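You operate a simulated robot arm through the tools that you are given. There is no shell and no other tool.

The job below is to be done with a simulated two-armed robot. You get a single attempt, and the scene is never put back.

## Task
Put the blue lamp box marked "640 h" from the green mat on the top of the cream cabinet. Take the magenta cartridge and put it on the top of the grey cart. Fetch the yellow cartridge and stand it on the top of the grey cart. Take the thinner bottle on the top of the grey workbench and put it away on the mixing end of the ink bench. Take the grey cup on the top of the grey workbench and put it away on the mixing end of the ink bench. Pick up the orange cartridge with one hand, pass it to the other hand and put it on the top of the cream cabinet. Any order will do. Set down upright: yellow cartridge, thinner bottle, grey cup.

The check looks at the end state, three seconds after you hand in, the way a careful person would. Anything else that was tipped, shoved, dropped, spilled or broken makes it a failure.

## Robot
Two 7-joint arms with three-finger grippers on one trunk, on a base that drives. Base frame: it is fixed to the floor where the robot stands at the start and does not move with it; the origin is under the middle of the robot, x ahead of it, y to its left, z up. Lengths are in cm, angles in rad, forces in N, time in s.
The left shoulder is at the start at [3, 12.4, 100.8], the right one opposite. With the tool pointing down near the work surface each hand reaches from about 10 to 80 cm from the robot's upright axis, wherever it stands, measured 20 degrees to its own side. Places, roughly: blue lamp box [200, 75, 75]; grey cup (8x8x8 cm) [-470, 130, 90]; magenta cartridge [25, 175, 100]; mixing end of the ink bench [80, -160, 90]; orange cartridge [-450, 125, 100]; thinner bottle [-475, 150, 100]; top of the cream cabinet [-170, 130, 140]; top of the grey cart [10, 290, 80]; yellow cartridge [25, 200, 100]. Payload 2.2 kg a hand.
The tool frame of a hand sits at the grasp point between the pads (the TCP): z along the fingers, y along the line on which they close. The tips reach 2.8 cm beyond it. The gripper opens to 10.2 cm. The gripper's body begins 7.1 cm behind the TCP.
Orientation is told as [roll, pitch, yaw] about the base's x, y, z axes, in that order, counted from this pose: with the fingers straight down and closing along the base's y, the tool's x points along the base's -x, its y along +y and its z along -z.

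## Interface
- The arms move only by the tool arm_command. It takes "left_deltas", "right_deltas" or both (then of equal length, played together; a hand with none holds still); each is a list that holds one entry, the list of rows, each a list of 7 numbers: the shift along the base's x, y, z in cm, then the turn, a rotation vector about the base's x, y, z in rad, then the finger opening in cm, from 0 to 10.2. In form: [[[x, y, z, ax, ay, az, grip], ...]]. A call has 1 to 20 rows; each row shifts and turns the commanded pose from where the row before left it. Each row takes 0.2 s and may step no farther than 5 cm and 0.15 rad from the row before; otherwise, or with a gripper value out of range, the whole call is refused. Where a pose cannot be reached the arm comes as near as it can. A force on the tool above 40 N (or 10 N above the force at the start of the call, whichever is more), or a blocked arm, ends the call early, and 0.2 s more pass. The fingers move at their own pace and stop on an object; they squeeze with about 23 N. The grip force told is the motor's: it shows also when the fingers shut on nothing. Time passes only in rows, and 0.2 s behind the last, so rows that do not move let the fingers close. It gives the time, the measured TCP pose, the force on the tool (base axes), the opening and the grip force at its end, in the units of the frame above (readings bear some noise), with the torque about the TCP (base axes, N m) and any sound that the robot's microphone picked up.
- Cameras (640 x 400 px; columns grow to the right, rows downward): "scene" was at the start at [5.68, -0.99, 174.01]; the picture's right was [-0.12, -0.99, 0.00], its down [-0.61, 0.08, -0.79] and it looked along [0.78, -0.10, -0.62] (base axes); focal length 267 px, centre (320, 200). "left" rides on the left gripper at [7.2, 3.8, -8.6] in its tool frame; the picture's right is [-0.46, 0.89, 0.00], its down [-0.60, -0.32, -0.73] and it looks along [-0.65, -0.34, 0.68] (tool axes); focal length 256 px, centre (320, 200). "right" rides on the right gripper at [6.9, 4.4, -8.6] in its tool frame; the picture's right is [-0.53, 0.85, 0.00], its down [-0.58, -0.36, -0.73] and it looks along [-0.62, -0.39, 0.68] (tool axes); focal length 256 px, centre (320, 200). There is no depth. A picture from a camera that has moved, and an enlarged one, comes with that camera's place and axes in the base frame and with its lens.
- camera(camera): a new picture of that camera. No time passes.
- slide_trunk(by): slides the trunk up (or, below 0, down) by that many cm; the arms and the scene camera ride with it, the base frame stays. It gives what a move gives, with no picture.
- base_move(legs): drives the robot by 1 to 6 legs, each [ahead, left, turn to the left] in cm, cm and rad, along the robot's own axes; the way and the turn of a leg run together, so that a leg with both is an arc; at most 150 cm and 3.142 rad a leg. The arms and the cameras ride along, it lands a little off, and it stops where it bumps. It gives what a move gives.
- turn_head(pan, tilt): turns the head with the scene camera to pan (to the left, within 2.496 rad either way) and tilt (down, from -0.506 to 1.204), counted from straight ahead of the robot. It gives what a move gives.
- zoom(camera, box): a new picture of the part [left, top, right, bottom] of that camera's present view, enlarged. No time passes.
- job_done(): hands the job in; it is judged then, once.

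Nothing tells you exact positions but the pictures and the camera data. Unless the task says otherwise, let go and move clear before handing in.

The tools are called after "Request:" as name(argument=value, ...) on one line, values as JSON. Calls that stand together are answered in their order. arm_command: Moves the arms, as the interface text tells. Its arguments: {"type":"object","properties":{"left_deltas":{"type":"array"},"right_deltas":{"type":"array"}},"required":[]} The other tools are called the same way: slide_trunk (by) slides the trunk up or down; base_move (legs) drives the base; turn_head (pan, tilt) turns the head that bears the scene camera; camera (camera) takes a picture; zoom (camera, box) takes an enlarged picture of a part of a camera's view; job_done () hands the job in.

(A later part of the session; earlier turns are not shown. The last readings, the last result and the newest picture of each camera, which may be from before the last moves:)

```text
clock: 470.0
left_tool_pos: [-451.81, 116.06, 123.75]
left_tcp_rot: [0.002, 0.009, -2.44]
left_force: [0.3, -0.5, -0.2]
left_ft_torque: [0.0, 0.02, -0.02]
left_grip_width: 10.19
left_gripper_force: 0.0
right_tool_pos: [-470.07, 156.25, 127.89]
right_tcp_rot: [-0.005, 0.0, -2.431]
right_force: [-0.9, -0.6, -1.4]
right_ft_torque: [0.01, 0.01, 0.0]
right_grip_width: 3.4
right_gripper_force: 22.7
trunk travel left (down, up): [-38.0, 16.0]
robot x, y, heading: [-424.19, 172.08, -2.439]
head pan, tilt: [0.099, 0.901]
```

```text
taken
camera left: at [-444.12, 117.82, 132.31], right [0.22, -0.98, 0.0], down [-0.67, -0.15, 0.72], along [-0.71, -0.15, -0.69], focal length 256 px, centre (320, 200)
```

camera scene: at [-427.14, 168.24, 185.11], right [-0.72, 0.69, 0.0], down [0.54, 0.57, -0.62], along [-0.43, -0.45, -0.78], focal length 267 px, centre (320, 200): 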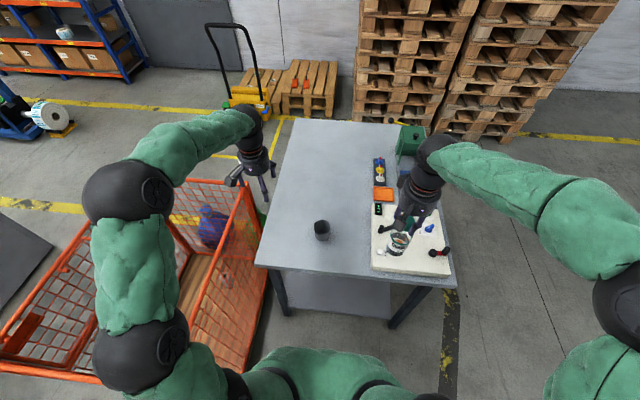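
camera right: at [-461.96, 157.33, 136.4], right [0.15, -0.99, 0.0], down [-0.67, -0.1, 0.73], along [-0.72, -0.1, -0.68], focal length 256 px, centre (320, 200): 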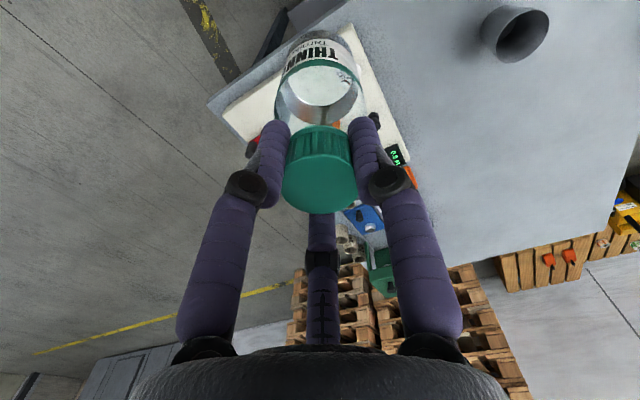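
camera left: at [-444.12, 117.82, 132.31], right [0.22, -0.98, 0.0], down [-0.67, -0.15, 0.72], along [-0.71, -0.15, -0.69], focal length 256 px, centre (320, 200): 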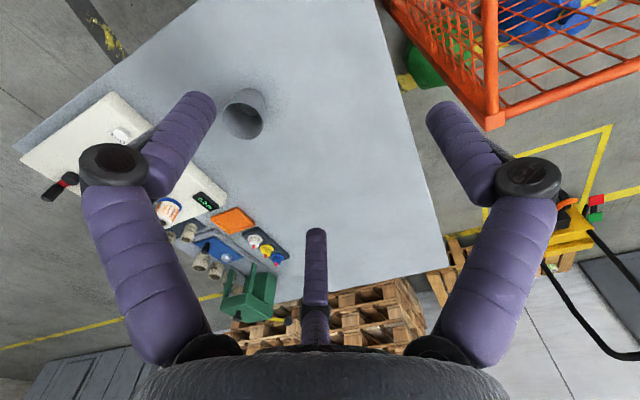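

The bottle is safe on the right. I bring the left hand, fully open, over the cup.

Request:
arm_command(left_deltas=[[[-4.2, 2.3, 0, 0, 0, 0, 10.2], [-4.2, 2.3, 0, 0, 0, 0, 10.2], [-4.2, 2.3, 0, 0, 0, 0, 10.2], [-4.2, 2.3, -2, 0, 0, 0, 10.2], [0, 0, -4, 0, 0, 0, 10.2], [0, 0, -4, 0, 0, 0, 10.2], [0, 0, 0, 0, 0, 0, 10.2]]])

Request:
camera(camera="left")

Request:
zoom(camera="scene", box=[240, 130, 400, 270])

```text
refused: row 4 steps farther than a row can; nothing moved
```

```text
taken
camera left: at [-444.12, 117.82, 132.31], right [0.22, -0.98, 0.0], down [-0.67, -0.15, 0.72], along [-0.71, -0.15, -0.69], focal length 256 px, centre (320, 200)
```

left: 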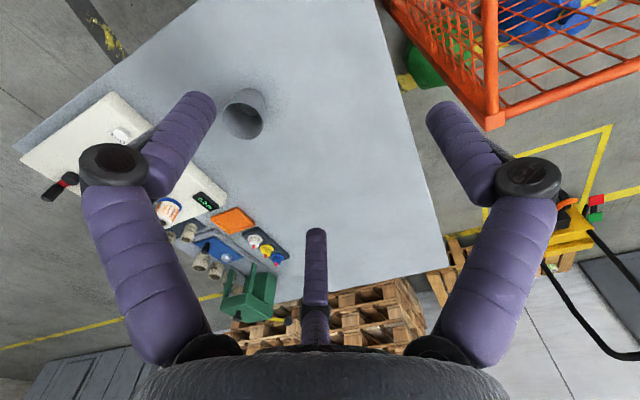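

```text
2.86 times, centred on (320, 200) of scene
camera zoom: at [-427.14, 168.24, 185.11], right [-0.72, 0.69, 0.0], down [0.54, 0.57, -0.62], along [-0.43, -0.45, -0.78], focal length 762 px, centre (320, 200)
```

zoom: 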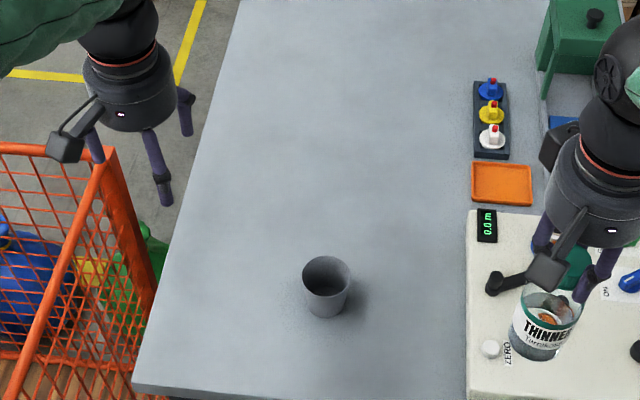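

That row was a hair too long, so nothing moved; I repeat with shorter steps.

Request:
arm_command(left_deltas=[[[-3.4, 1.85, 0, 0, 0, 0, 10.2], [-3.4, 1.85, 0, 0, 0, 0, 10.2], [-3.4, 1.85, 0, 0, 0, 0, 10.2], [-3.4, 1.85, 0, 0, 0, 0, 10.2], [-3.3, 1.85, -1, 0, 0, 0, 10.2], [0, 0, -4, 0, 0, 0, 10.2], [0, 0, -4, 0, 0, 0, 10.2], [0, 0, 0, 0, 0, 0, 10.2]]])

Request:
camera(camera="left")

Request:
zoom(camera="scene", box=[240, 130, 400, 270])

```text
clock: 471.8
left_tool_pos: [-468.94, 125.36, 114.92]
left_tcp_rot: [0.002, 0.009, -2.442]
left_force: [0.4, -0.1, 1.0]
left_ft_torque: [0.02, 0.04, 0.0]
left_grip_width: 10.22
left_gripper_force: 0.1
right_tool_pos: [-469.91, 156.22, 127.89]
right_tcp_rot: [-0.002, 0.0, -2.431]
right_force: [-1.2, 0.2, -1.3]
right_ft_torque: [0.0, -0.01, 0.01]
right_grip_width: 3.41
right_gripper_force: 23.4
trunk travel left (down, up): [-38.0, 16.0]
robot x, y, heading: [-424.24, 171.81, -2.435]
head pan, tilt: [0.099, 0.901]
```

```text
taken
camera left: at [-461.09, 127.14, 123.5], right [0.22, -0.98, 0.0], down [-0.67, -0.15, 0.73], along [-0.71, -0.15, -0.69], focal length 256 px, centre (320, 200)
```

left: 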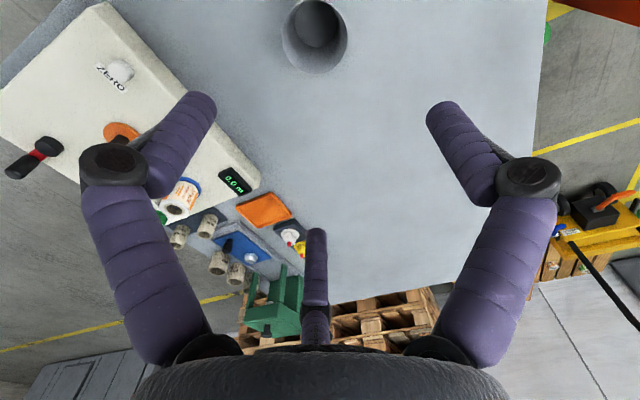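

```text
2.86 times, centred on (320, 200) of scene
camera zoom: at [-427.03, 168.44, 185.12], right [-0.72, 0.69, 0.0], down [0.54, 0.57, -0.62], along [-0.43, -0.45, -0.78], focal length 762 px, centre (320, 200)
```

zoom: 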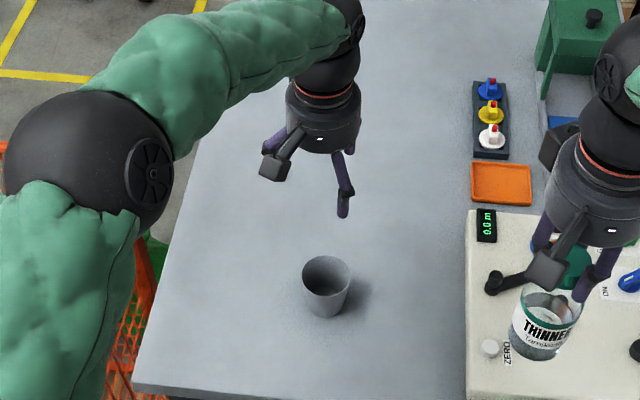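

Request:
arm_command(left_deltas=[[[-0.1, 0.4, -4, 0, 0, 0, 10.2], [0, 0, -4, 0, 0, 0, 10.2], [0, 0, -4, 0, 0, 0, 10.2], [0, 0, 0, 0, 0, 0, 10.2]]])

Request:
camera(camera="left")

```text
clock: 472.8
left_tool_pos: [-468.94, 125.92, 102.76]
left_tcp_rot: [0.001, 0.008, -2.441]
left_force: [-1.1, 0.6, 0.3]
left_ft_torque: [0.0, 0.02, 0.01]
left_grip_width: 10.21
left_gripper_force: 0.0
right_tool_pos: [-469.84, 156.42, 127.83]
right_tcp_rot: [-0.002, -0.001, -2.432]
right_force: [-0.1, 0.1, -2.2]
right_ft_torque: [-0.05, -0.02, -0.03]
right_grip_width: 3.43
right_gripper_force: 23.0
trunk travel left (down, up): [-38.0, 16.0]
robot x, y, heading: [-424.34, 171.88, -2.433]
head pan, tilt: [0.099, 0.901]
```

```text
taken
camera left: at [-461.11, 127.61, 111.46], right [0.22, -0.98, 0.0], down [-0.67, -0.15, 0.73], along [-0.71, -0.16, -0.69], focal length 256 px, centre (320, 200)
```

left: 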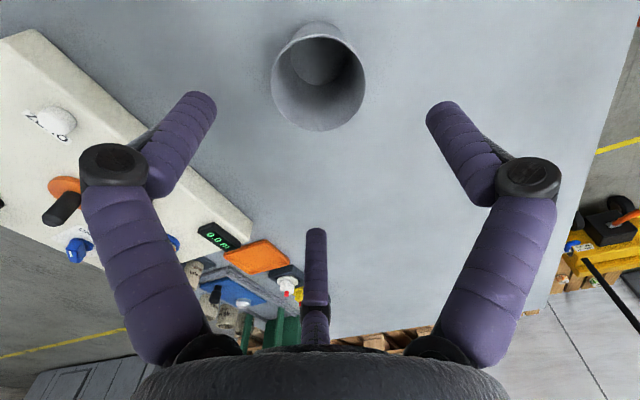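

Request:
arm_command(left_deltas=[[[0, 0, -4, 0, 0, 0, 10.2], [0, 0, -4, 0, 0, 0, 10.2], [0, 0, -3, 0, 0, 0, 10.2], [0, 0, -1.4, 0, 0, 0, 10.2], [0, 0, 0, 0, 0, 0, 10.2]]])

Request:
camera(camera="left")

Request:
zoom(camera="scene", box=[240, 130, 400, 270])

```text
clock: 474.0
left_tool_pos: [-468.77, 125.74, 90.49]
left_tcp_rot: [0.001, 0.01, -2.437]
left_force: [-0.1, 0.3, 0.2]
left_ft_torque: [-0.02, -0.01, -0.02]
left_grip_width: 10.21
left_gripper_force: 0.1
right_tool_pos: [-469.94, 156.34, 127.8]
right_tcp_rot: [-0.002, 0.001, -2.431]
right_force: [0.6, 0.2, -1.2]
right_ft_torque: [0.01, -0.01, -0.03]
right_grip_width: 3.41
right_gripper_force: 22.9
trunk travel left (down, up): [-38.0, 16.0]
robot x, y, heading: [-424.38, 171.94, -2.432]
head pan, tilt: [0.099, 0.901]
```

```text
taken
camera left: at [-461.15, 127.52, 99.02], right [0.22, -0.98, 0.0], down [-0.67, -0.15, 0.73], along [-0.71, -0.15, -0.69], focal length 256 px, centre (320, 200)
```

left: 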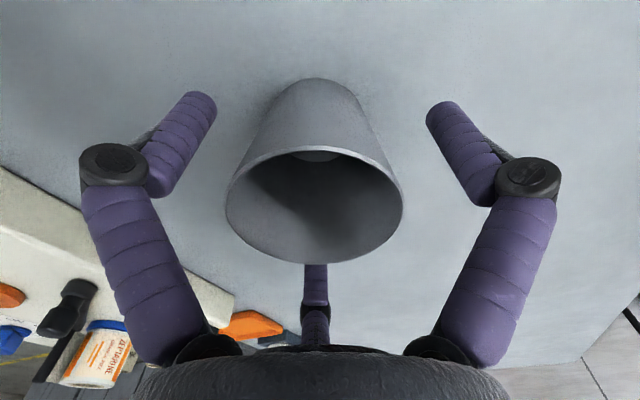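

```text
2.86 times, centred on (320, 200) of scene
camera zoom: at [-427.1, 168.4, 185.12], right [-0.72, 0.69, 0.0], down [0.54, 0.57, -0.62], along [-0.43, -0.45, -0.78], focal length 762 px, centre (320, 200)
```

zoom: 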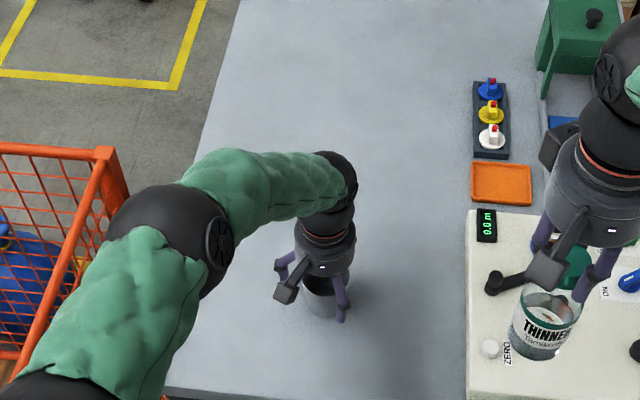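

Request:
arm_command(left_deltas=[[[0, 0, 0, 0, 0, 0, 9], [0, 0, 0, 0, 0, 0, 8], [0, 0, 0, 0, 0, 0, 7], [0, 0, 0, 0, 0, 0, 6], [0, 0, 0, 0, 0, 0, 5], [0, 0, 0, 0, 0, 0, 4], [0, 0, 0, 0, 0, 0, 4]]])

Request:
camera(camera="left")

```text
clock: 475.6
left_tool_pos: [-468.83, 125.91, 90.42]
left_tcp_rot: [0.002, 0.008, -2.44]
left_force: [0.3, -0.2, 0.7]
left_ft_torque: [-0.02, 0.01, -0.04]
left_grip_width: 6.77
left_gripper_force: 22.8
right_tool_pos: [-470.1, 156.25, 127.82]
right_tcp_rot: [-0.002, 0.002, -2.431]
right_force: [0.1, 1.1, -2.2]
right_ft_torque: [0.01, 0.03, 0.01]
right_grip_width: 3.43
right_gripper_force: 22.7
trunk travel left (down, up): [-38.0, 16.0]
robot x, y, heading: [-424.09, 171.97, -2.436]
head pan, tilt: [0.099, 0.901]
```

```text
taken
camera left: at [-461.16, 127.52, 99.04], right [0.22, -0.98, 0.0], down [-0.67, -0.15, 0.73], along [-0.71, -0.15, -0.69], focal length 256 px, centre (320, 200)
```

left: 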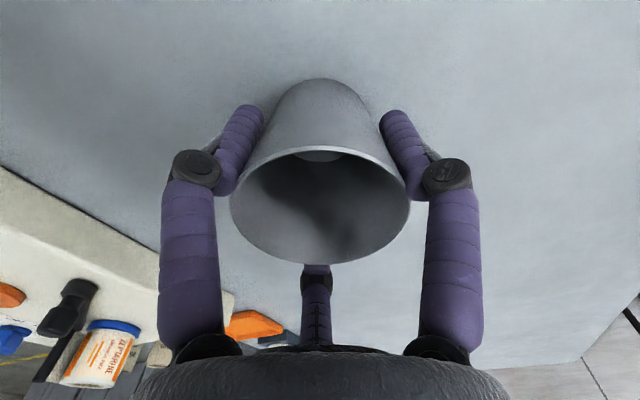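

The cup is held at 6.77 cm. I lift it slowly and check.

Request:
arm_command(left_deltas=[[[0, 0, 0.5, 0, 0, 0, 4], [0, 0, 0.5, 0, 0, 0, 4], [0, 0, 1, 0, 0, 0, 4], [0, 0, 2, 0, 0, 0, 4], [0, 0, 0, 0, 0, 0, 4]]])

Request:
camera(camera="left")

```text
clock: 476.8
left_tool_pos: [-468.97, 125.77, 94.38]
left_tcp_rot: [0.0, 0.008, -2.441]
left_force: [0.3, -0.1, -0.4]
left_ft_torque: [0.02, -0.01, 0.01]
left_grip_width: 6.76
left_gripper_force: 23.3
right_tool_pos: [-470.02, 156.16, 127.93]
right_tcp_rot: [-0.002, 0.001, -2.433]
right_force: [1.2, -0.3, -2.0]
right_ft_torque: [0.03, -0.01, 0.0]
right_grip_width: 3.46
right_gripper_force: 22.8
trunk travel left (down, up): [-38.0, 16.0]
robot x, y, heading: [-424.22, 172.01, -2.44]
head pan, tilt: [0.099, 0.901]
```

```text
taken
camera left: at [-461.13, 127.53, 103.07], right [0.22, -0.98, 0.0], down [-0.67, -0.15, 0.72], along [-0.71, -0.15, -0.69], focal length 256 px, centre (320, 200)
```

left: 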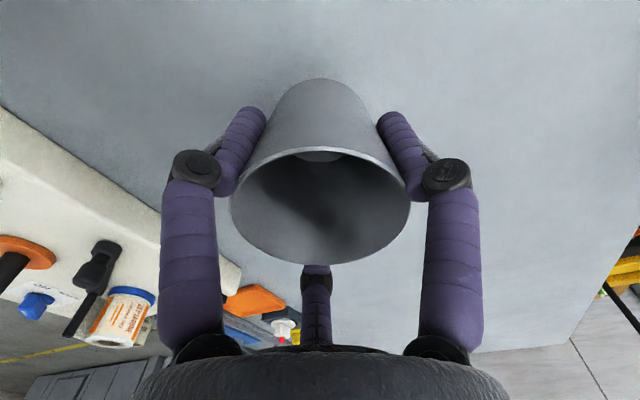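

Both are held. I lift the cup clear, set both arms in the narrow forward posture, and leave the bench the way I came.

Request:
arm_command(left_deltas=[[[0, 0, 3, 0, 0, 0, 4], [0, 0, 4, 0, 0, 0, 4], [0, 0, 4, 0, 0, 0, 4], [0, 0, 4, 0, 0, 0, 4], [0, 0, 4, 0, 0, 0, 4], [0, 0, 4, 0, 0, 0, 4], [0, 0, 4, 0, 0, 0, 4], [2.5, -0.7, 3, 0, 0, 0, 4], [2.5, -0.7, 2, 0, 0, 0, 4], [2.6, -0.7, 0, 0, 0, 0, 4], [2.6, -0.6, 0, 0, 0, 0, 4], [0, 0, 0, 0, 0, 0, 4]]], right_deltas=[[[0, 0, 0, 0, 0, 0, 1.5], [0, 0, 0, 0, 0, 0, 1.5], [0, 0, 0, 0, 0, 0, 1.5], [0, 0, 0, 0, 0, 0, 1.5], [0, 0, 0, 0, 0, 0, 1.5], [0, 0, 0, 0, 0, 0, 1.5], [0, 0, 0, 0, 0, 0, 1.5], [-2.1, -2.6, 0, 0, 0, 0, 1.5], [-2.1, -2.6, 0, 0, 0, 0, 1.5], [-2.1, -2.6, 0, 0, 0, 0, 1.5], [-2.0, -2.5, 0, 0, 0, 0, 1.5], [0, 0, 0, 0, 0, 0, 1.5]]])

Request:
base_move(legs=[[0, -108, 0]])

Request:
slide_trunk(by=14)

Request:
turn_head(pan=0, tilt=0.8)

Request:
camera(camera="scene")

```text
clock: 479.4
left_tool_pos: [-458.78, 123.29, 126.51]
left_tcp_rot: [0.001, 0.009, -2.443]
left_force: [-0.3, 0.0, -0.4]
left_ft_torque: [-0.04, 0.0, -0.02]
left_grip_width: 6.77
left_gripper_force: 22.4
right_tool_pos: [-478.39, 146.13, 127.99]
right_tcp_rot: [-0.003, 0.002, -2.431]
right_force: [-0.9, 0.2, -0.8]
right_ft_torque: [-0.04, -0.03, 0.01]
right_grip_width: 3.46
right_gripper_force: 22.5
trunk travel left (down, up): [-38.0, 16.0]
robot x, y, heading: [-424.5, 172.03, -2.435]
head pan, tilt: [0.099, 0.901]
```

```text
clock: 484.9
left_tool_pos: [-528.81, 205.51, 126.42]
left_tcp_rot: [0.001, 0.009, -2.44]
left_force: [-0.5, 0.0, -0.7]
left_ft_torque: [0.01, 0.05, -0.01]
left_grip_width: 6.74
left_gripper_force: 23.2
right_tool_pos: [-548.63, 228.56, 127.99]
right_tcp_rot: [-0.003, 0.0, -2.432]
right_force: [-0.3, -0.9, -0.4]
right_ft_torque: [-0.03, 0.0, 0.0]
right_grip_width: 3.47
right_gripper_force: 23.1
trunk travel left (down, up): [-38.0, 16.0]
robot x, y, heading: [-494.55, 253.69, -2.44]
head pan, tilt: [0.099, 0.901]
```

```text
clock: 486.6
left_tool_pos: [-528.89, 205.49, 140.43]
left_tcp_rot: [0.001, 0.01, -2.441]
left_force: [-0.4, 0.1, -0.9]
left_ft_torque: [0.0, -0.01, -0.02]
left_grip_width: 6.73
left_gripper_force: 22.9
right_tool_pos: [-548.52, 228.37, 141.94]
right_tcp_rot: [-0.002, 0.0, -2.432]
right_force: [0.0, -0.1, -1.5]
right_ft_torque: [-0.01, -0.02, -0.01]
right_grip_width: 3.42
right_gripper_force: 22.8
trunk travel left (down, up): [-52.0, 2.0]
robot x, y, heading: [-494.15, 253.68, -2.437]
head pan, tilt: [0.099, 0.901]
```

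```text
clock: 487.3
left_tool_pos: [-528.83, 205.48, 140.3]
left_tcp_rot: [0.001, 0.01, -2.44]
left_force: [-0.5, 0.4, 0.2]
left_ft_torque: [0.01, -0.01, -0.05]
left_grip_width: 6.7
left_gripper_force: 22.8
right_tool_pos: [-548.53, 228.43, 141.87]
right_tcp_rot: [-0.003, 0.001, -2.432]
right_force: [-0.1, -0.3, -1.8]
right_ft_torque: [-0.06, 0.0, -0.01]
right_grip_width: 3.44
right_gripper_force: 23.4
trunk travel left (down, up): [-52.0, 2.0]
robot x, y, heading: [-494.3, 254.1, -2.437]
head pan, tilt: [0.0, 0.799]
```

```text
taken
camera scene: at [-498.16, 250.86, 199.9], right [-0.65, 0.76, 0.0], down [0.55, 0.47, -0.7], along [-0.53, -0.45, -0.72], focal length 267 px, centre (320, 200)
```

scene: 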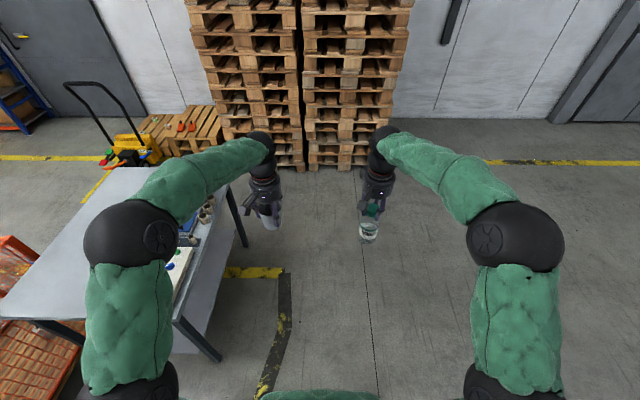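

Both objects are held upright. I drive ahead only as far as before the turn point (well short of the stack), turn, and shift into the aisle.

Request:
base_move(legs=[[133, 0, 0], [0, 0, 1.566], [0, -46, 0]])

Request:
turn_head(pan=0, tilt=0.8)

Request:
camera(camera="scene")

```text
clock: 500.2
left_tool_pos: [-583.58, 102.88, 140.35]
left_tcp_rot: [0.002, 0.009, -0.878]
left_force: [1.5, 0.4, -0.1]
left_ft_torque: [0.04, 0.0, 0.0]
left_grip_width: 6.72
left_gripper_force: 22.6
right_tool_pos: [-606.6, 83.41, 141.85]
right_tcp_rot: [-0.002, 0.001, -0.866]
right_force: [-0.7, -0.3, -1.9]
right_ft_torque: [-0.01, 0.04, 0.0]
right_grip_width: 3.45
right_gripper_force: 22.9
trunk travel left (down, up): [-52.0, 2.0]
robot x, y, heading: [-631.9, 137.88, -0.866]
head pan, tilt: [0.0, 0.799]
```

```text
clock: 500.8
left_tool_pos: [-583.56, 103.03, 140.37]
left_tcp_rot: [0.003, 0.01, -0.874]
left_force: [-0.3, -0.8, -0.5]
left_ft_torque: [-0.01, 0.0, 0.0]
left_grip_width: 6.68
left_gripper_force: 22.6
right_tool_pos: [-606.62, 83.38, 141.82]
right_tcp_rot: [-0.003, -0.001, -0.864]
right_force: [-0.3, 0.3, -1.4]
right_ft_torque: [-0.01, 0.0, 0.01]
right_grip_width: 3.42
right_gripper_force: 22.9
trunk travel left (down, up): [-52.0, 2.0]
robot x, y, heading: [-632.02, 137.58, -0.872]
head pan, tilt: [0.0, 0.799]
```

```text
taken
camera scene: at [-628.65, 133.8, 199.91], right [-0.76, -0.64, 0.0], down [-0.46, 0.55, -0.7], along [0.45, -0.53, -0.72], focal length 267 px, centre (320, 200)
```

scene: 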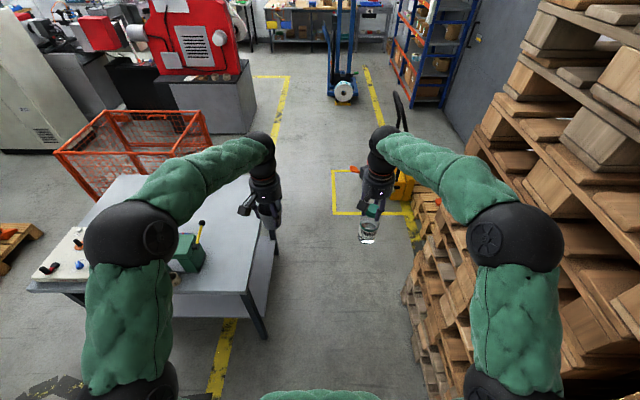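

Request:
camera(camera="left")

Request:
camera(camera="right")

Request:
base_move(legs=[[133, 0, 0], [132, 0, 0]])

Request:
camera(camera="scene")

Request:
camera(camera="left")

```text
taken
camera left: at [-585.4, 110.87, 149.06], right [0.98, 0.21, 0.0], down [0.15, -0.67, 0.73], along [0.15, -0.71, -0.69], focal length 256 px, centre (320, 200)
```

left: 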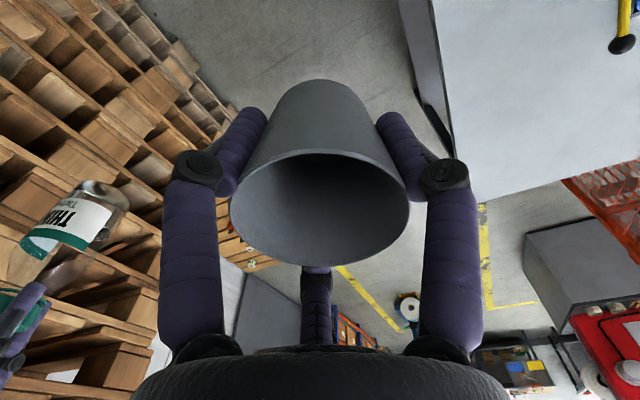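

```text
taken
camera right: at [-607.74, 91.45, 150.5], right [0.99, 0.14, 0.0], down [0.1, -0.68, 0.73], along [0.1, -0.72, -0.68], focal length 256 px, centre (320, 200)
```

right: 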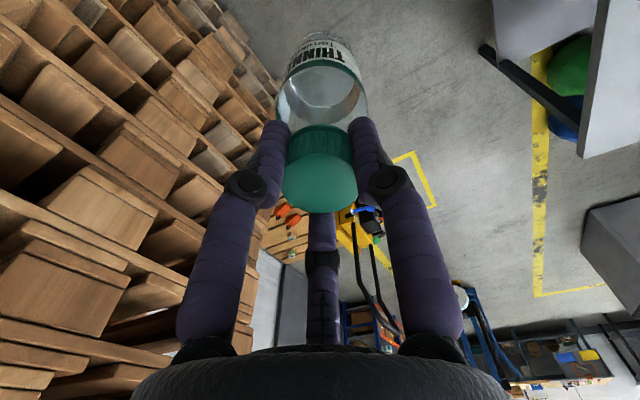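

```text
clock: 513.7
left_tool_pos: [-411.97, -97.95, 140.42]
left_tcp_rot: [0.002, 0.007, -0.869]
left_force: [-1.5, 0.8, -0.6]
left_ft_torque: [0.03, 0.0, 0.02]
left_grip_width: 6.64
left_gripper_force: 23.1
right_tool_pos: [-434.94, -117.72, 141.97]
right_tcp_rot: [-0.001, -0.002, -0.859]
right_force: [0.0, 0.3, -1.6]
right_ft_torque: [0.04, -0.02, 0.0]
right_grip_width: 3.45
right_gripper_force: 22.8
trunk travel left (down, up): [-52.0, 2.0]
robot x, y, heading: [-460.6, -63.55, -0.863]
head pan, tilt: [0.0, 0.799]
```

```text
taken
camera scene: at [-457.21, -67.37, 199.91], right [-0.76, -0.65, 0.0], down [-0.47, 0.55, -0.7], along [0.45, -0.53, -0.72], focal length 267 px, centre (320, 200)
```

scene: 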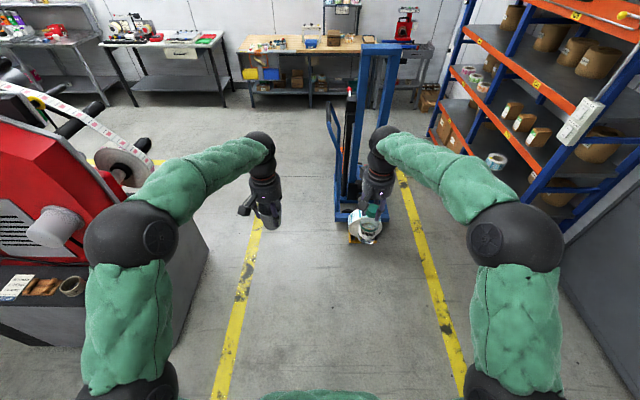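

```text
taken
camera left: at [-413.86, -90.08, 149.05], right [0.98, 0.22, 0.0], down [0.15, -0.67, 0.73], along [0.15, -0.71, -0.69], focal length 256 px, centre (320, 200)
```

left: 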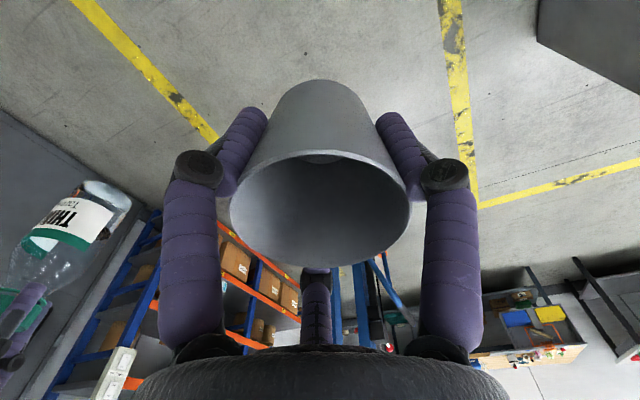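

Both objects ride well. I shift left to the centre of the gap between unwinder and lift truck, and drive through to the front aisle.

Request:
base_move(legs=[[0, 38, -0.005], [120, 0, 0]])

Request:
turn_head(pan=0, tilt=0.9)

Request:
camera(camera="scene")

```text
clock: 521.7
left_tool_pos: [-306.22, -165.14, 140.53]
left_tcp_rot: [0.003, 0.007, -0.88]
left_force: [-0.4, -0.7, 0.4]
left_ft_torque: [0.0, -0.01, 0.0]
left_grip_width: 6.64
left_gripper_force: 22.7
right_tool_pos: [-329.31, -184.5, 141.94]
right_tcp_rot: [-0.001, -0.001, -0.871]
right_force: [-0.1, 0.3, -1.4]
right_ft_torque: [-0.02, 0.0, -0.01]
right_grip_width: 3.42
right_gripper_force: 23.3
trunk travel left (down, up): [-52.0, 2.0]
robot x, y, heading: [-354.15, -130.15, -0.876]
head pan, tilt: [0.0, 0.799]
```

```text
clock: 522.4
left_tool_pos: [-306.11, -165.17, 140.3]
left_tcp_rot: [0.004, 0.009, -0.88]
left_force: [-0.5, -0.2, 0.3]
left_ft_torque: [0.02, 0.01, 0.0]
left_grip_width: 6.62
left_gripper_force: 23.4
right_tool_pos: [-329.38, -184.61, 141.97]
right_tcp_rot: [-0.004, 0.002, -0.871]
right_force: [-0.2, -0.3, -1.9]
right_ft_torque: [0.02, 0.03, 0.02]
right_grip_width: 3.43
right_gripper_force: 22.0
trunk travel left (down, up): [-52.0, 2.0]
robot x, y, heading: [-354.18, -130.18, -0.876]
head pan, tilt: [0.0, 0.901]
```

```text
taken
camera scene: at [-351.38, -133.76, 199.12], right [-0.77, -0.64, 0.0], down [-0.5, 0.6, -0.62], along [0.4, -0.48, -0.78], focal length 267 px, centre (320, 200)
```

scene: 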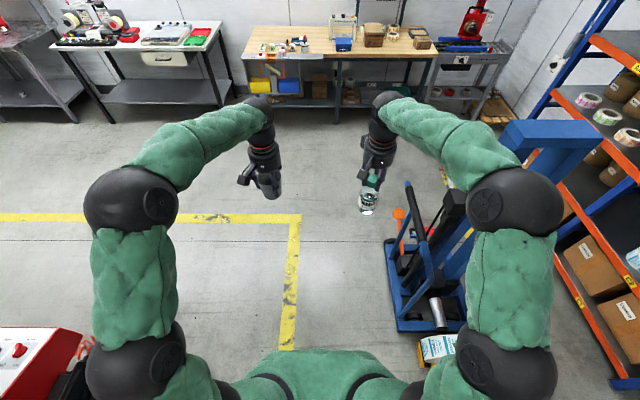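

Request:
base_move(legs=[[125, 2, 0.005]])

Request:
turn_head(pan=0.9, tilt=0.5)

Request:
camera(camera="scene")

```text
clock: 528.7
left_tool_pos: [-224.32, -259.63, 140.64]
left_tcp_rot: [0.002, 0.008, -0.878]
left_force: [-0.7, -0.7, -0.5]
left_ft_torque: [0.01, -0.02, 0.03]
left_grip_width: 6.67
left_gripper_force: 22.9
right_tool_pos: [-247.41, -279.13, 141.88]
right_tcp_rot: [-0.002, 0.0, -0.871]
right_force: [0.1, 0.6, -2.2]
right_ft_torque: [0.01, 0.0, 0.0]
right_grip_width: 3.44
right_gripper_force: 22.5
trunk travel left (down, up): [-52.0, 2.0]
robot x, y, heading: [-272.82, -224.86, -0.872]
head pan, tilt: [0.0, 0.901]
```

```text
clock: 529.9
left_tool_pos: [-224.21, -259.66, 140.4]
left_tcp_rot: [0.002, 0.009, -0.879]
left_force: [-0.6, -0.4, -0.2]
left_ft_torque: [0.0, -0.04, -0.02]
left_grip_width: 6.63
left_gripper_force: 23.2
right_tool_pos: [-247.41, -279.07, 141.84]
right_tcp_rot: [-0.001, -0.001, -0.87]
right_force: [1.2, -0.5, -1.0]
right_ft_torque: [0.0, -0.01, -0.02]
right_grip_width: 3.42
right_gripper_force: 22.9
trunk travel left (down, up): [-52.0, 2.0]
robot x, y, heading: [-272.64, -224.88, -0.875]
head pan, tilt: [0.901, 0.499]
```

```text
taken
camera scene: at [-265.39, -222.21, 202.5], right [0.03, -1.0, 0.0], down [-0.48, -0.01, -0.88], along [0.88, 0.02, -0.48], focal length 267 px, centre (320, 200)
```

scene: 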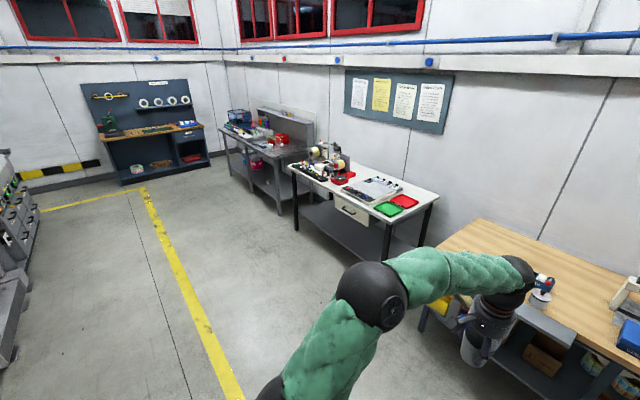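

I'm in the front aisle; the ink bench is along the wall to my left. Still facing that wall, I slide left along the aisle to the ink bench's mixing end.

Request:
base_move(legs=[[0, 150, 0], [0, 150, 0]])

Request:
turn_head(pan=0, tilt=0.6)

Request:
camera(camera="scene")

Request:
zoom(camera="scene", box=[180, 60, 460, 235])

Request:
camera(camera="left")

```text
clock: 544.4
left_tool_pos: [5.67, -66.31, 140.48]
left_tcp_rot: [0.002, 0.009, -0.867]
left_force: [1.0, 0.6, 0.0]
left_ft_torque: [0.03, -0.01, 0.0]
left_grip_width: 6.59
left_gripper_force: 22.5
right_tool_pos: [-17.23, -86.12, 141.92]
right_tcp_rot: [-0.001, -0.001, -0.857]
right_force: [0.0, 0.7, -1.5]
right_ft_torque: [0.02, -0.02, -0.02]
right_grip_width: 3.44
right_gripper_force: 23.2
trunk travel left (down, up): [-52.0, 2.0]
robot x, y, heading: [-43.12, -32.21, -0.863]
head pan, tilt: [0.901, 0.499]
```

```text
clock: 545.6
left_tool_pos: [5.73, -66.28, 140.34]
left_tcp_rot: [0.002, 0.009, -0.866]
left_force: [0.3, -0.2, -0.4]
left_ft_torque: [-0.03, 0.03, -0.03]
left_grip_width: 6.61
left_gripper_force: 22.9
right_tool_pos: [-17.33, -86.12, 142.0]
right_tcp_rot: [-0.002, 0.0, -0.855]
right_force: [0.3, 0.3, -0.6]
right_ft_torque: [0.02, 0.01, 0.03]
right_grip_width: 3.43
right_gripper_force: 23.0
trunk travel left (down, up): [-52.0, 2.0]
robot x, y, heading: [-43.29, -32.15, -0.859]
head pan, tilt: [0.0, 0.6]
```

```text
taken
camera scene: at [-39.26, -36.52, 201.6], right [-0.76, -0.65, 0.0], down [-0.37, 0.43, -0.82], along [0.54, -0.62, -0.57], focal length 267 px, centre (320, 200)
```

scene: 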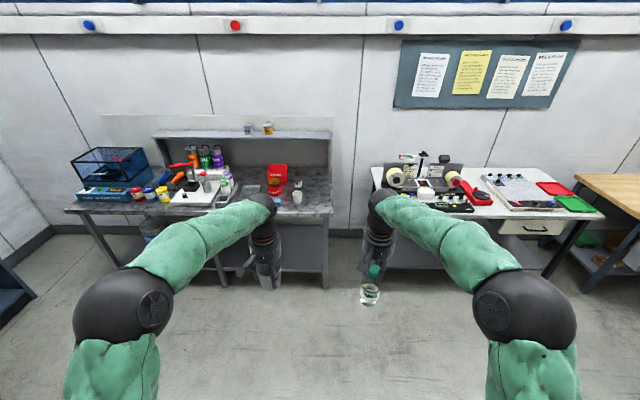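

```text
2.29 times, centred on (320, 148) of scene
camera zoom: at [-39.26, -36.52, 201.6], right [-0.76, -0.65, 0.0], down [-0.37, 0.43, -0.82], along [0.54, -0.62, -0.57], focal length 610 px, centre (320, 320)
```

zoom: 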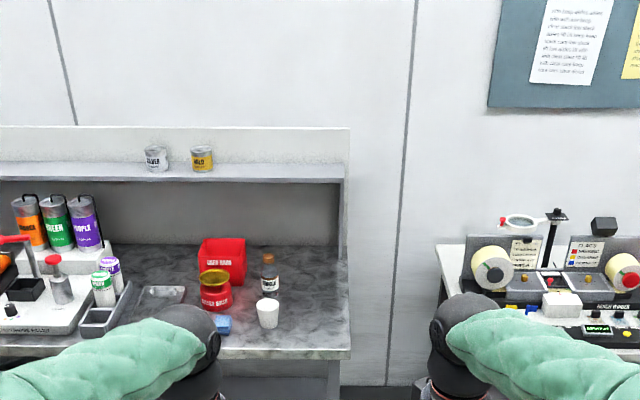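

```text
taken
camera left: at [3.68, -58.44, 149.06], right [0.98, 0.22, 0.0], down [0.15, -0.67, 0.73], along [0.16, -0.71, -0.69], focal length 256 px, centre (320, 200)
```

left: 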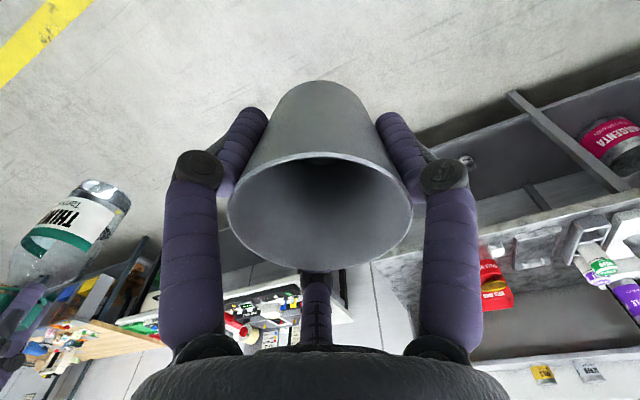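

The mixing end (right end) of the ink bench carries a red bin, roller wash, varnish, a white cup and blue block; its outermost right part is free. I line up with that free area and approach.

Request:
base_move(legs=[[0, 4, -0.01], [75, 0, 0]])

Request:
turn_head(pan=0, tilt=0.8)

Request:
camera(camera="scene")

Request:
camera(camera="right")

Request:
camera(camera="left")

```text
clock: 550.1
left_tool_pos: [56.33, -121.49, 140.55]
left_tcp_rot: [0.001, 0.007, -0.879]
left_force: [-0.9, 0.2, -0.6]
left_ft_torque: [0.01, 0.01, 0.04]
left_grip_width: 6.63
left_gripper_force: 23.1
right_tool_pos: [33.14, -141.01, 141.99]
right_tcp_rot: [-0.001, 0.0, -0.87]
right_force: [-0.3, 0.8, -2.1]
right_ft_torque: [0.0, 0.01, 0.0]
right_grip_width: 3.44
right_gripper_force: 22.9
trunk travel left (down, up): [-52.0, 2.0]
robot x, y, heading: [8.04, -86.86, -0.875]
head pan, tilt: [0.0, 0.6]
```

```text
clock: 550.8
left_tool_pos: [56.41, -121.61, 140.43]
left_tcp_rot: [0.003, 0.009, -0.877]
left_force: [0.3, -0.4, -0.1]
left_ft_torque: [-0.01, 0.0, 0.0]
left_grip_width: 6.6
left_gripper_force: 22.9
right_tool_pos: [33.21, -141.05, 141.87]
right_tcp_rot: [-0.001, 0.002, -0.869]
right_force: [0.0, -0.8, -1.5]
right_ft_torque: [0.03, -0.01, -0.02]
right_grip_width: 3.42
right_gripper_force: 23.4
trunk travel left (down, up): [-52.0, 2.0]
robot x, y, heading: [8.29, -87.1, -0.873]
head pan, tilt: [0.0, 0.799]
```

```text
taken
camera scene: at [11.35, -90.59, 199.91], right [-0.77, -0.64, 0.0], down [-0.46, 0.55, -0.7], along [0.45, -0.53, -0.72], focal length 267 px, centre (320, 200)
```

scene: 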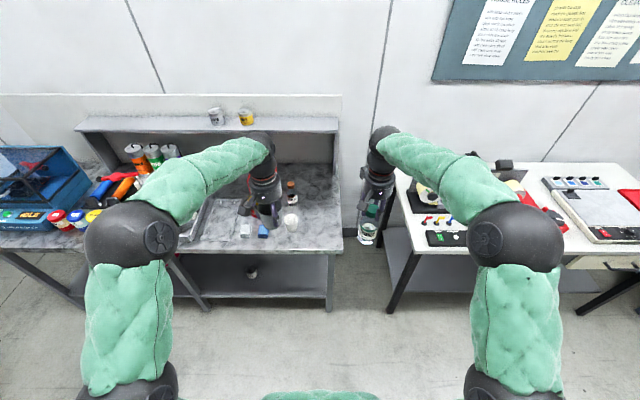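

```text
taken
camera right: at [32.14, -132.99, 150.5], right [0.99, 0.14, 0.0], down [0.1, -0.68, 0.73], along [0.1, -0.72, -0.68], focal length 256 px, centre (320, 200)
```

right: 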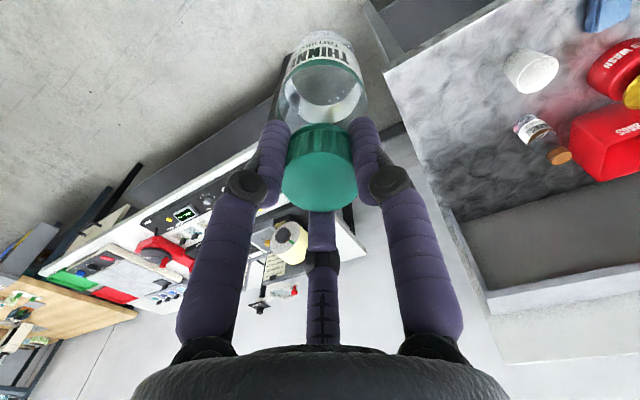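

```text
taken
camera left: at [54.52, -113.61, 149.05], right [0.98, 0.21, 0.0], down [0.14, -0.67, 0.73], along [0.15, -0.71, -0.69], focal length 256 px, centre (320, 200)
```

left: 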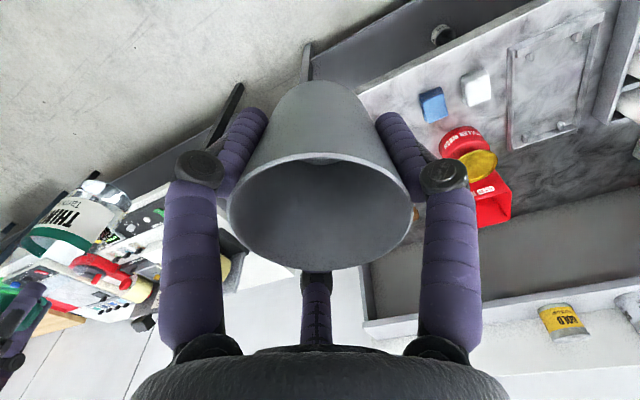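

The free area near the bench's right end lies between the white cup (p ≈ −33) and the edge. I drive 35 cm closer with both objects high above everything.

Request:
base_move(legs=[[35, 0, 0]])

Request:
turn_head(pan=0, tilt=1.0)

Request:
camera(camera="scene")

Request:
camera(camera="right")

Request:
camera(camera="left")

```text
clock: 553.1
left_tool_pos: [78.75, -148.49, 140.48]
left_tcp_rot: [0.002, 0.009, -0.879]
left_force: [0.3, -0.2, 0.4]
left_ft_torque: [-0.02, 0.0, 0.01]
left_grip_width: 6.58
left_gripper_force: 23.0
right_tool_pos: [55.54, -168.0, 141.94]
right_tcp_rot: [-0.002, 0.002, -0.871]
right_force: [-1.2, -0.3, -1.9]
right_ft_torque: [0.01, 0.0, 0.01]
right_grip_width: 3.44
right_gripper_force: 22.7
trunk travel left (down, up): [-52.0, 2.0]
robot x, y, heading: [30.66, -113.4, -0.878]
head pan, tilt: [0.0, 0.799]
```

```text
clock: 553.8
left_tool_pos: [78.9, -148.64, 140.47]
left_tcp_rot: [0.002, 0.008, -0.88]
left_force: [0.1, 0.2, 0.1]
left_ft_torque: [0.05, -0.01, 0.01]
left_grip_width: 6.6
left_gripper_force: 23.1
right_tool_pos: [55.6, -168.1, 141.9]
right_tcp_rot: [-0.002, 0.002, -0.871]
right_force: [0.7, -1.1, -1.9]
right_ft_torque: [0.03, 0.0, -0.01]
right_grip_width: 3.45
right_gripper_force: 22.9
trunk travel left (down, up): [-52.0, 2.0]
robot x, y, heading: [30.43, -113.58, -0.88]
head pan, tilt: [0.0, 1.0]
```

```text
taken
camera scene: at [33.19, -116.69, 198.4], right [-0.77, -0.64, 0.0], down [-0.54, 0.65, -0.54], along [0.35, -0.41, -0.84], focal length 267 px, centre (320, 200)
```

scene: 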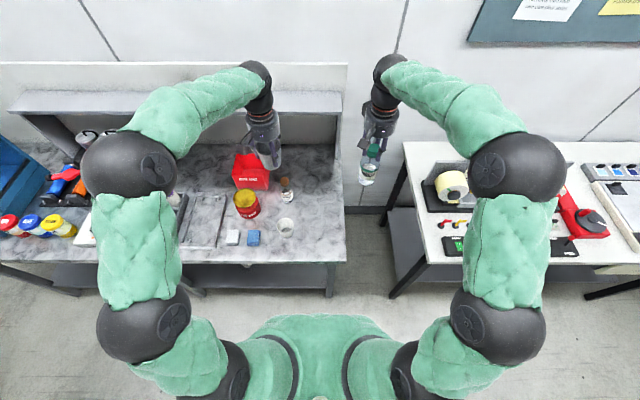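

```text
taken
camera right: at [54.55, -159.98, 150.5], right [0.99, 0.14, 0.0], down [0.09, -0.68, 0.73], along [0.1, -0.72, -0.68], focal length 256 px, centre (320, 200)
```

right: 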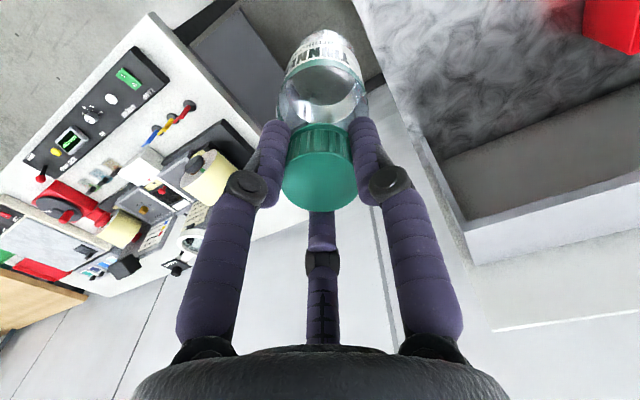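

```text
taken
camera left: at [76.99, -140.67, 149.05], right [0.98, 0.21, 0.0], down [0.14, -0.67, 0.73], along [0.15, -0.71, -0.69], focal length 256 px, centre (320, 200)
```

left: 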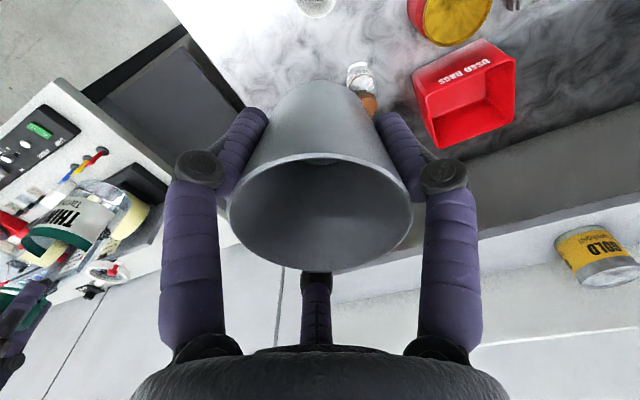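

I move the left hand (cup) aside first, then bring the bottle over the free spot and lower it part way.

Request:
arm_command(left_deltas=[[[1.6, 3.9, 0, 0, 0, 0, 4], [1.6, 3.9, 0, 0, 0, 0, 4], [1.6, 3.9, 0, 0, 0, 0, 4], [1.6, 3.9, 0, 0, 0, 0, 4], [0, 0, 0, 0, 0, 0, 4]]])

Request:
arm_command(right_deltas=[[[3.66, 0.84, 0, 0, 0, 0, 1.5], [3.66, 0.84, 0, 0, 0, 0, 1.5], [3.66, 0.84, 0, 0, 0, 0, 1.5], [3.66, 0.84, 0, 0, 0, 0, 1.5], [3.66, 0.84, 0, 0, 0, 0, 1.5], [0, 0, -4, 0, 0, 0, 1.5], [0, 0, -4, 0, 0, 0, 1.5], [0, 0, -4, 0, 0, 0, 1.5], [0, 0, -4, 0, 0, 0, 1.5], [0, 0, -4, 0, 0, 0, 1.5], [0, 0, 0, 0, 0, 0, 1.5]]])

Request:
camera(camera="scene")

Request:
camera(camera="right")

Request:
zoom(camera="scene", box=[220, 110, 400, 270])

```text
clock: 555.0
left_tool_pos: [85.25, -133.08, 140.37]
left_tcp_rot: [0.005, 0.009, -0.881]
left_force: [0.0, 0.3, -0.5]
left_ft_torque: [0.03, -0.04, 0.01]
left_grip_width: 6.61
left_gripper_force: 23.3
right_tool_pos: [55.62, -168.05, 141.86]
right_tcp_rot: [-0.001, 0.001, -0.872]
right_force: [0.1, -0.8, -2.1]
right_ft_torque: [0.03, 0.0, -0.05]
right_grip_width: 3.44
right_gripper_force: 23.0
trunk travel left (down, up): [-52.0, 2.0]
robot x, y, heading: [30.28, -113.67, -0.872]
head pan, tilt: [0.0, 1.0]
```

```text
clock: 557.4
left_tool_pos: [85.12, -133.01, 140.5]
left_tcp_rot: [0.002, 0.006, -0.879]
left_force: [-0.2, 1.3, -0.3]
left_ft_torque: [-0.03, -0.01, 0.03]
left_grip_width: 6.59
left_gripper_force: 22.7
right_tool_pos: [73.84, -163.64, 121.92]
right_tcp_rot: [-0.003, -0.001, -0.872]
right_force: [0.0, 0.6, -2.0]
right_ft_torque: [0.03, 0.05, -0.03]
right_grip_width: 3.46
right_gripper_force: 23.3
trunk travel left (down, up): [-52.0, 2.0]
robot x, y, heading: [30.87, -113.48, -0.871]
head pan, tilt: [0.0, 1.0]
```

```text
taken
camera scene: at [33.06, -116.55, 198.4], right [-0.77, -0.64, 0.0], down [-0.54, 0.65, -0.54], along [0.35, -0.41, -0.84], focal length 267 px, centre (320, 200)
```

scene: 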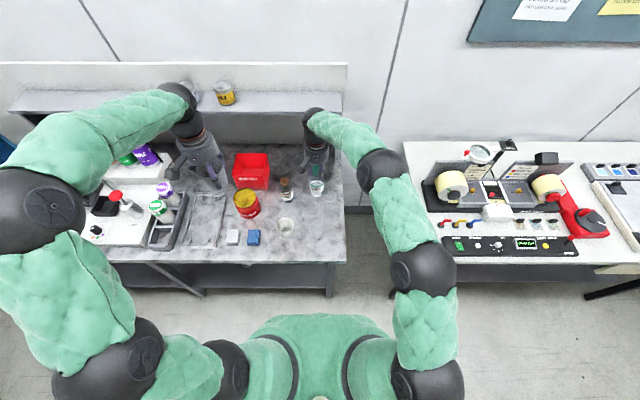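

```text
taken
camera right: at [72.77, -155.69, 130.51], right [0.99, 0.14, 0.0], down [0.09, -0.67, 0.73], along [0.1, -0.73, -0.68], focal length 256 px, centre (320, 200)
```

right: 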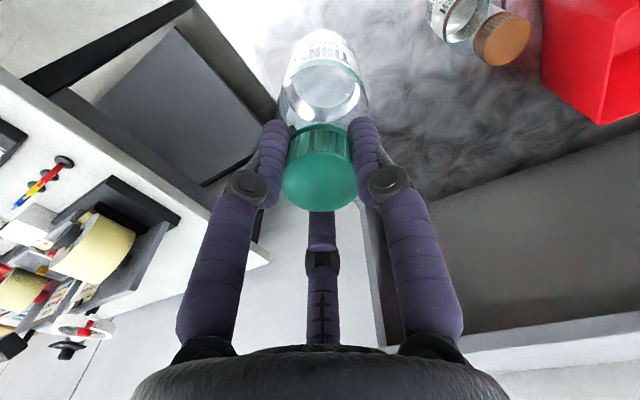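

```text
2.50 times, centred on (310, 190) of scene
camera zoom: at [33.06, -116.55, 198.4], right [-0.77, -0.64, 0.0], down [-0.54, 0.65, -0.54], along [0.35, -0.41, -0.84], focal length 667 px, centre (345, 225)
```

zoom: 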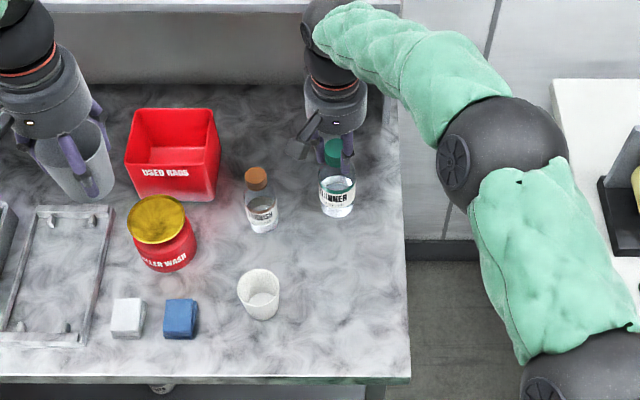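

The landing spot is free on all sides. I lower the bottle toward the bench.

Request:
arm_command(right_deltas=[[[0, 0, -4, 0, 0, 0, 1.5], [0, 0, -4, 0, 0, 0, 1.5], [0, 0, -4, 0, 0, 0, 1.5], [0, 0, -2.5, 0, 0, 0, 1.5], [0, 0, 0, 0, 0, 0, 1.5]]])

Request:
camera(camera="right")

Request:
zoom(camera="scene", box=[220, 110, 400, 270])

```text
clock: 558.6
left_tool_pos: [85.28, -133.01, 140.44]
left_tcp_rot: [0.003, 0.008, -0.879]
left_force: [0.1, -0.3, 0.2]
left_ft_torque: [-0.02, 0.0, -0.06]
left_grip_width: 6.56
left_gripper_force: 23.5
right_tool_pos: [73.93, -163.67, 107.42]
right_tcp_rot: [-0.002, 0.002, -0.87]
right_force: [-0.5, 0.5, -0.9]
right_ft_torque: [0.0, -0.03, 0.03]
right_grip_width: 3.45
right_gripper_force: 22.9
trunk travel left (down, up): [-52.0, 2.0]
robot x, y, heading: [30.42, -113.47, -0.87]
head pan, tilt: [0.0, 1.0]
```

```text
taken
camera right: at [72.81, -155.64, 116.0], right [0.99, 0.14, 0.0], down [0.09, -0.68, 0.73], along [0.1, -0.73, -0.68], focal length 256 px, centre (320, 200)
```

right: 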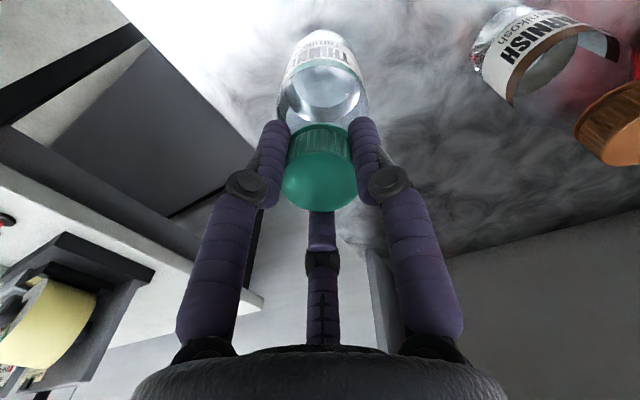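

```text
2.50 times, centred on (310, 190) of scene
camera zoom: at [33.08, -116.55, 198.4], right [-0.77, -0.64, 0.0], down [-0.54, 0.65, -0.54], along [0.35, -0.41, -0.84], focal length 667 px, centre (345, 225)
```

zoom: 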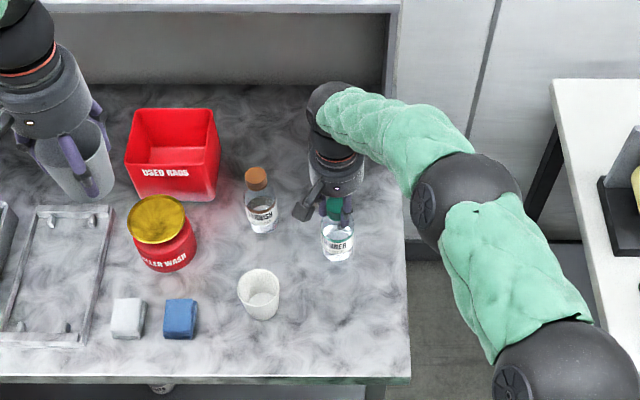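

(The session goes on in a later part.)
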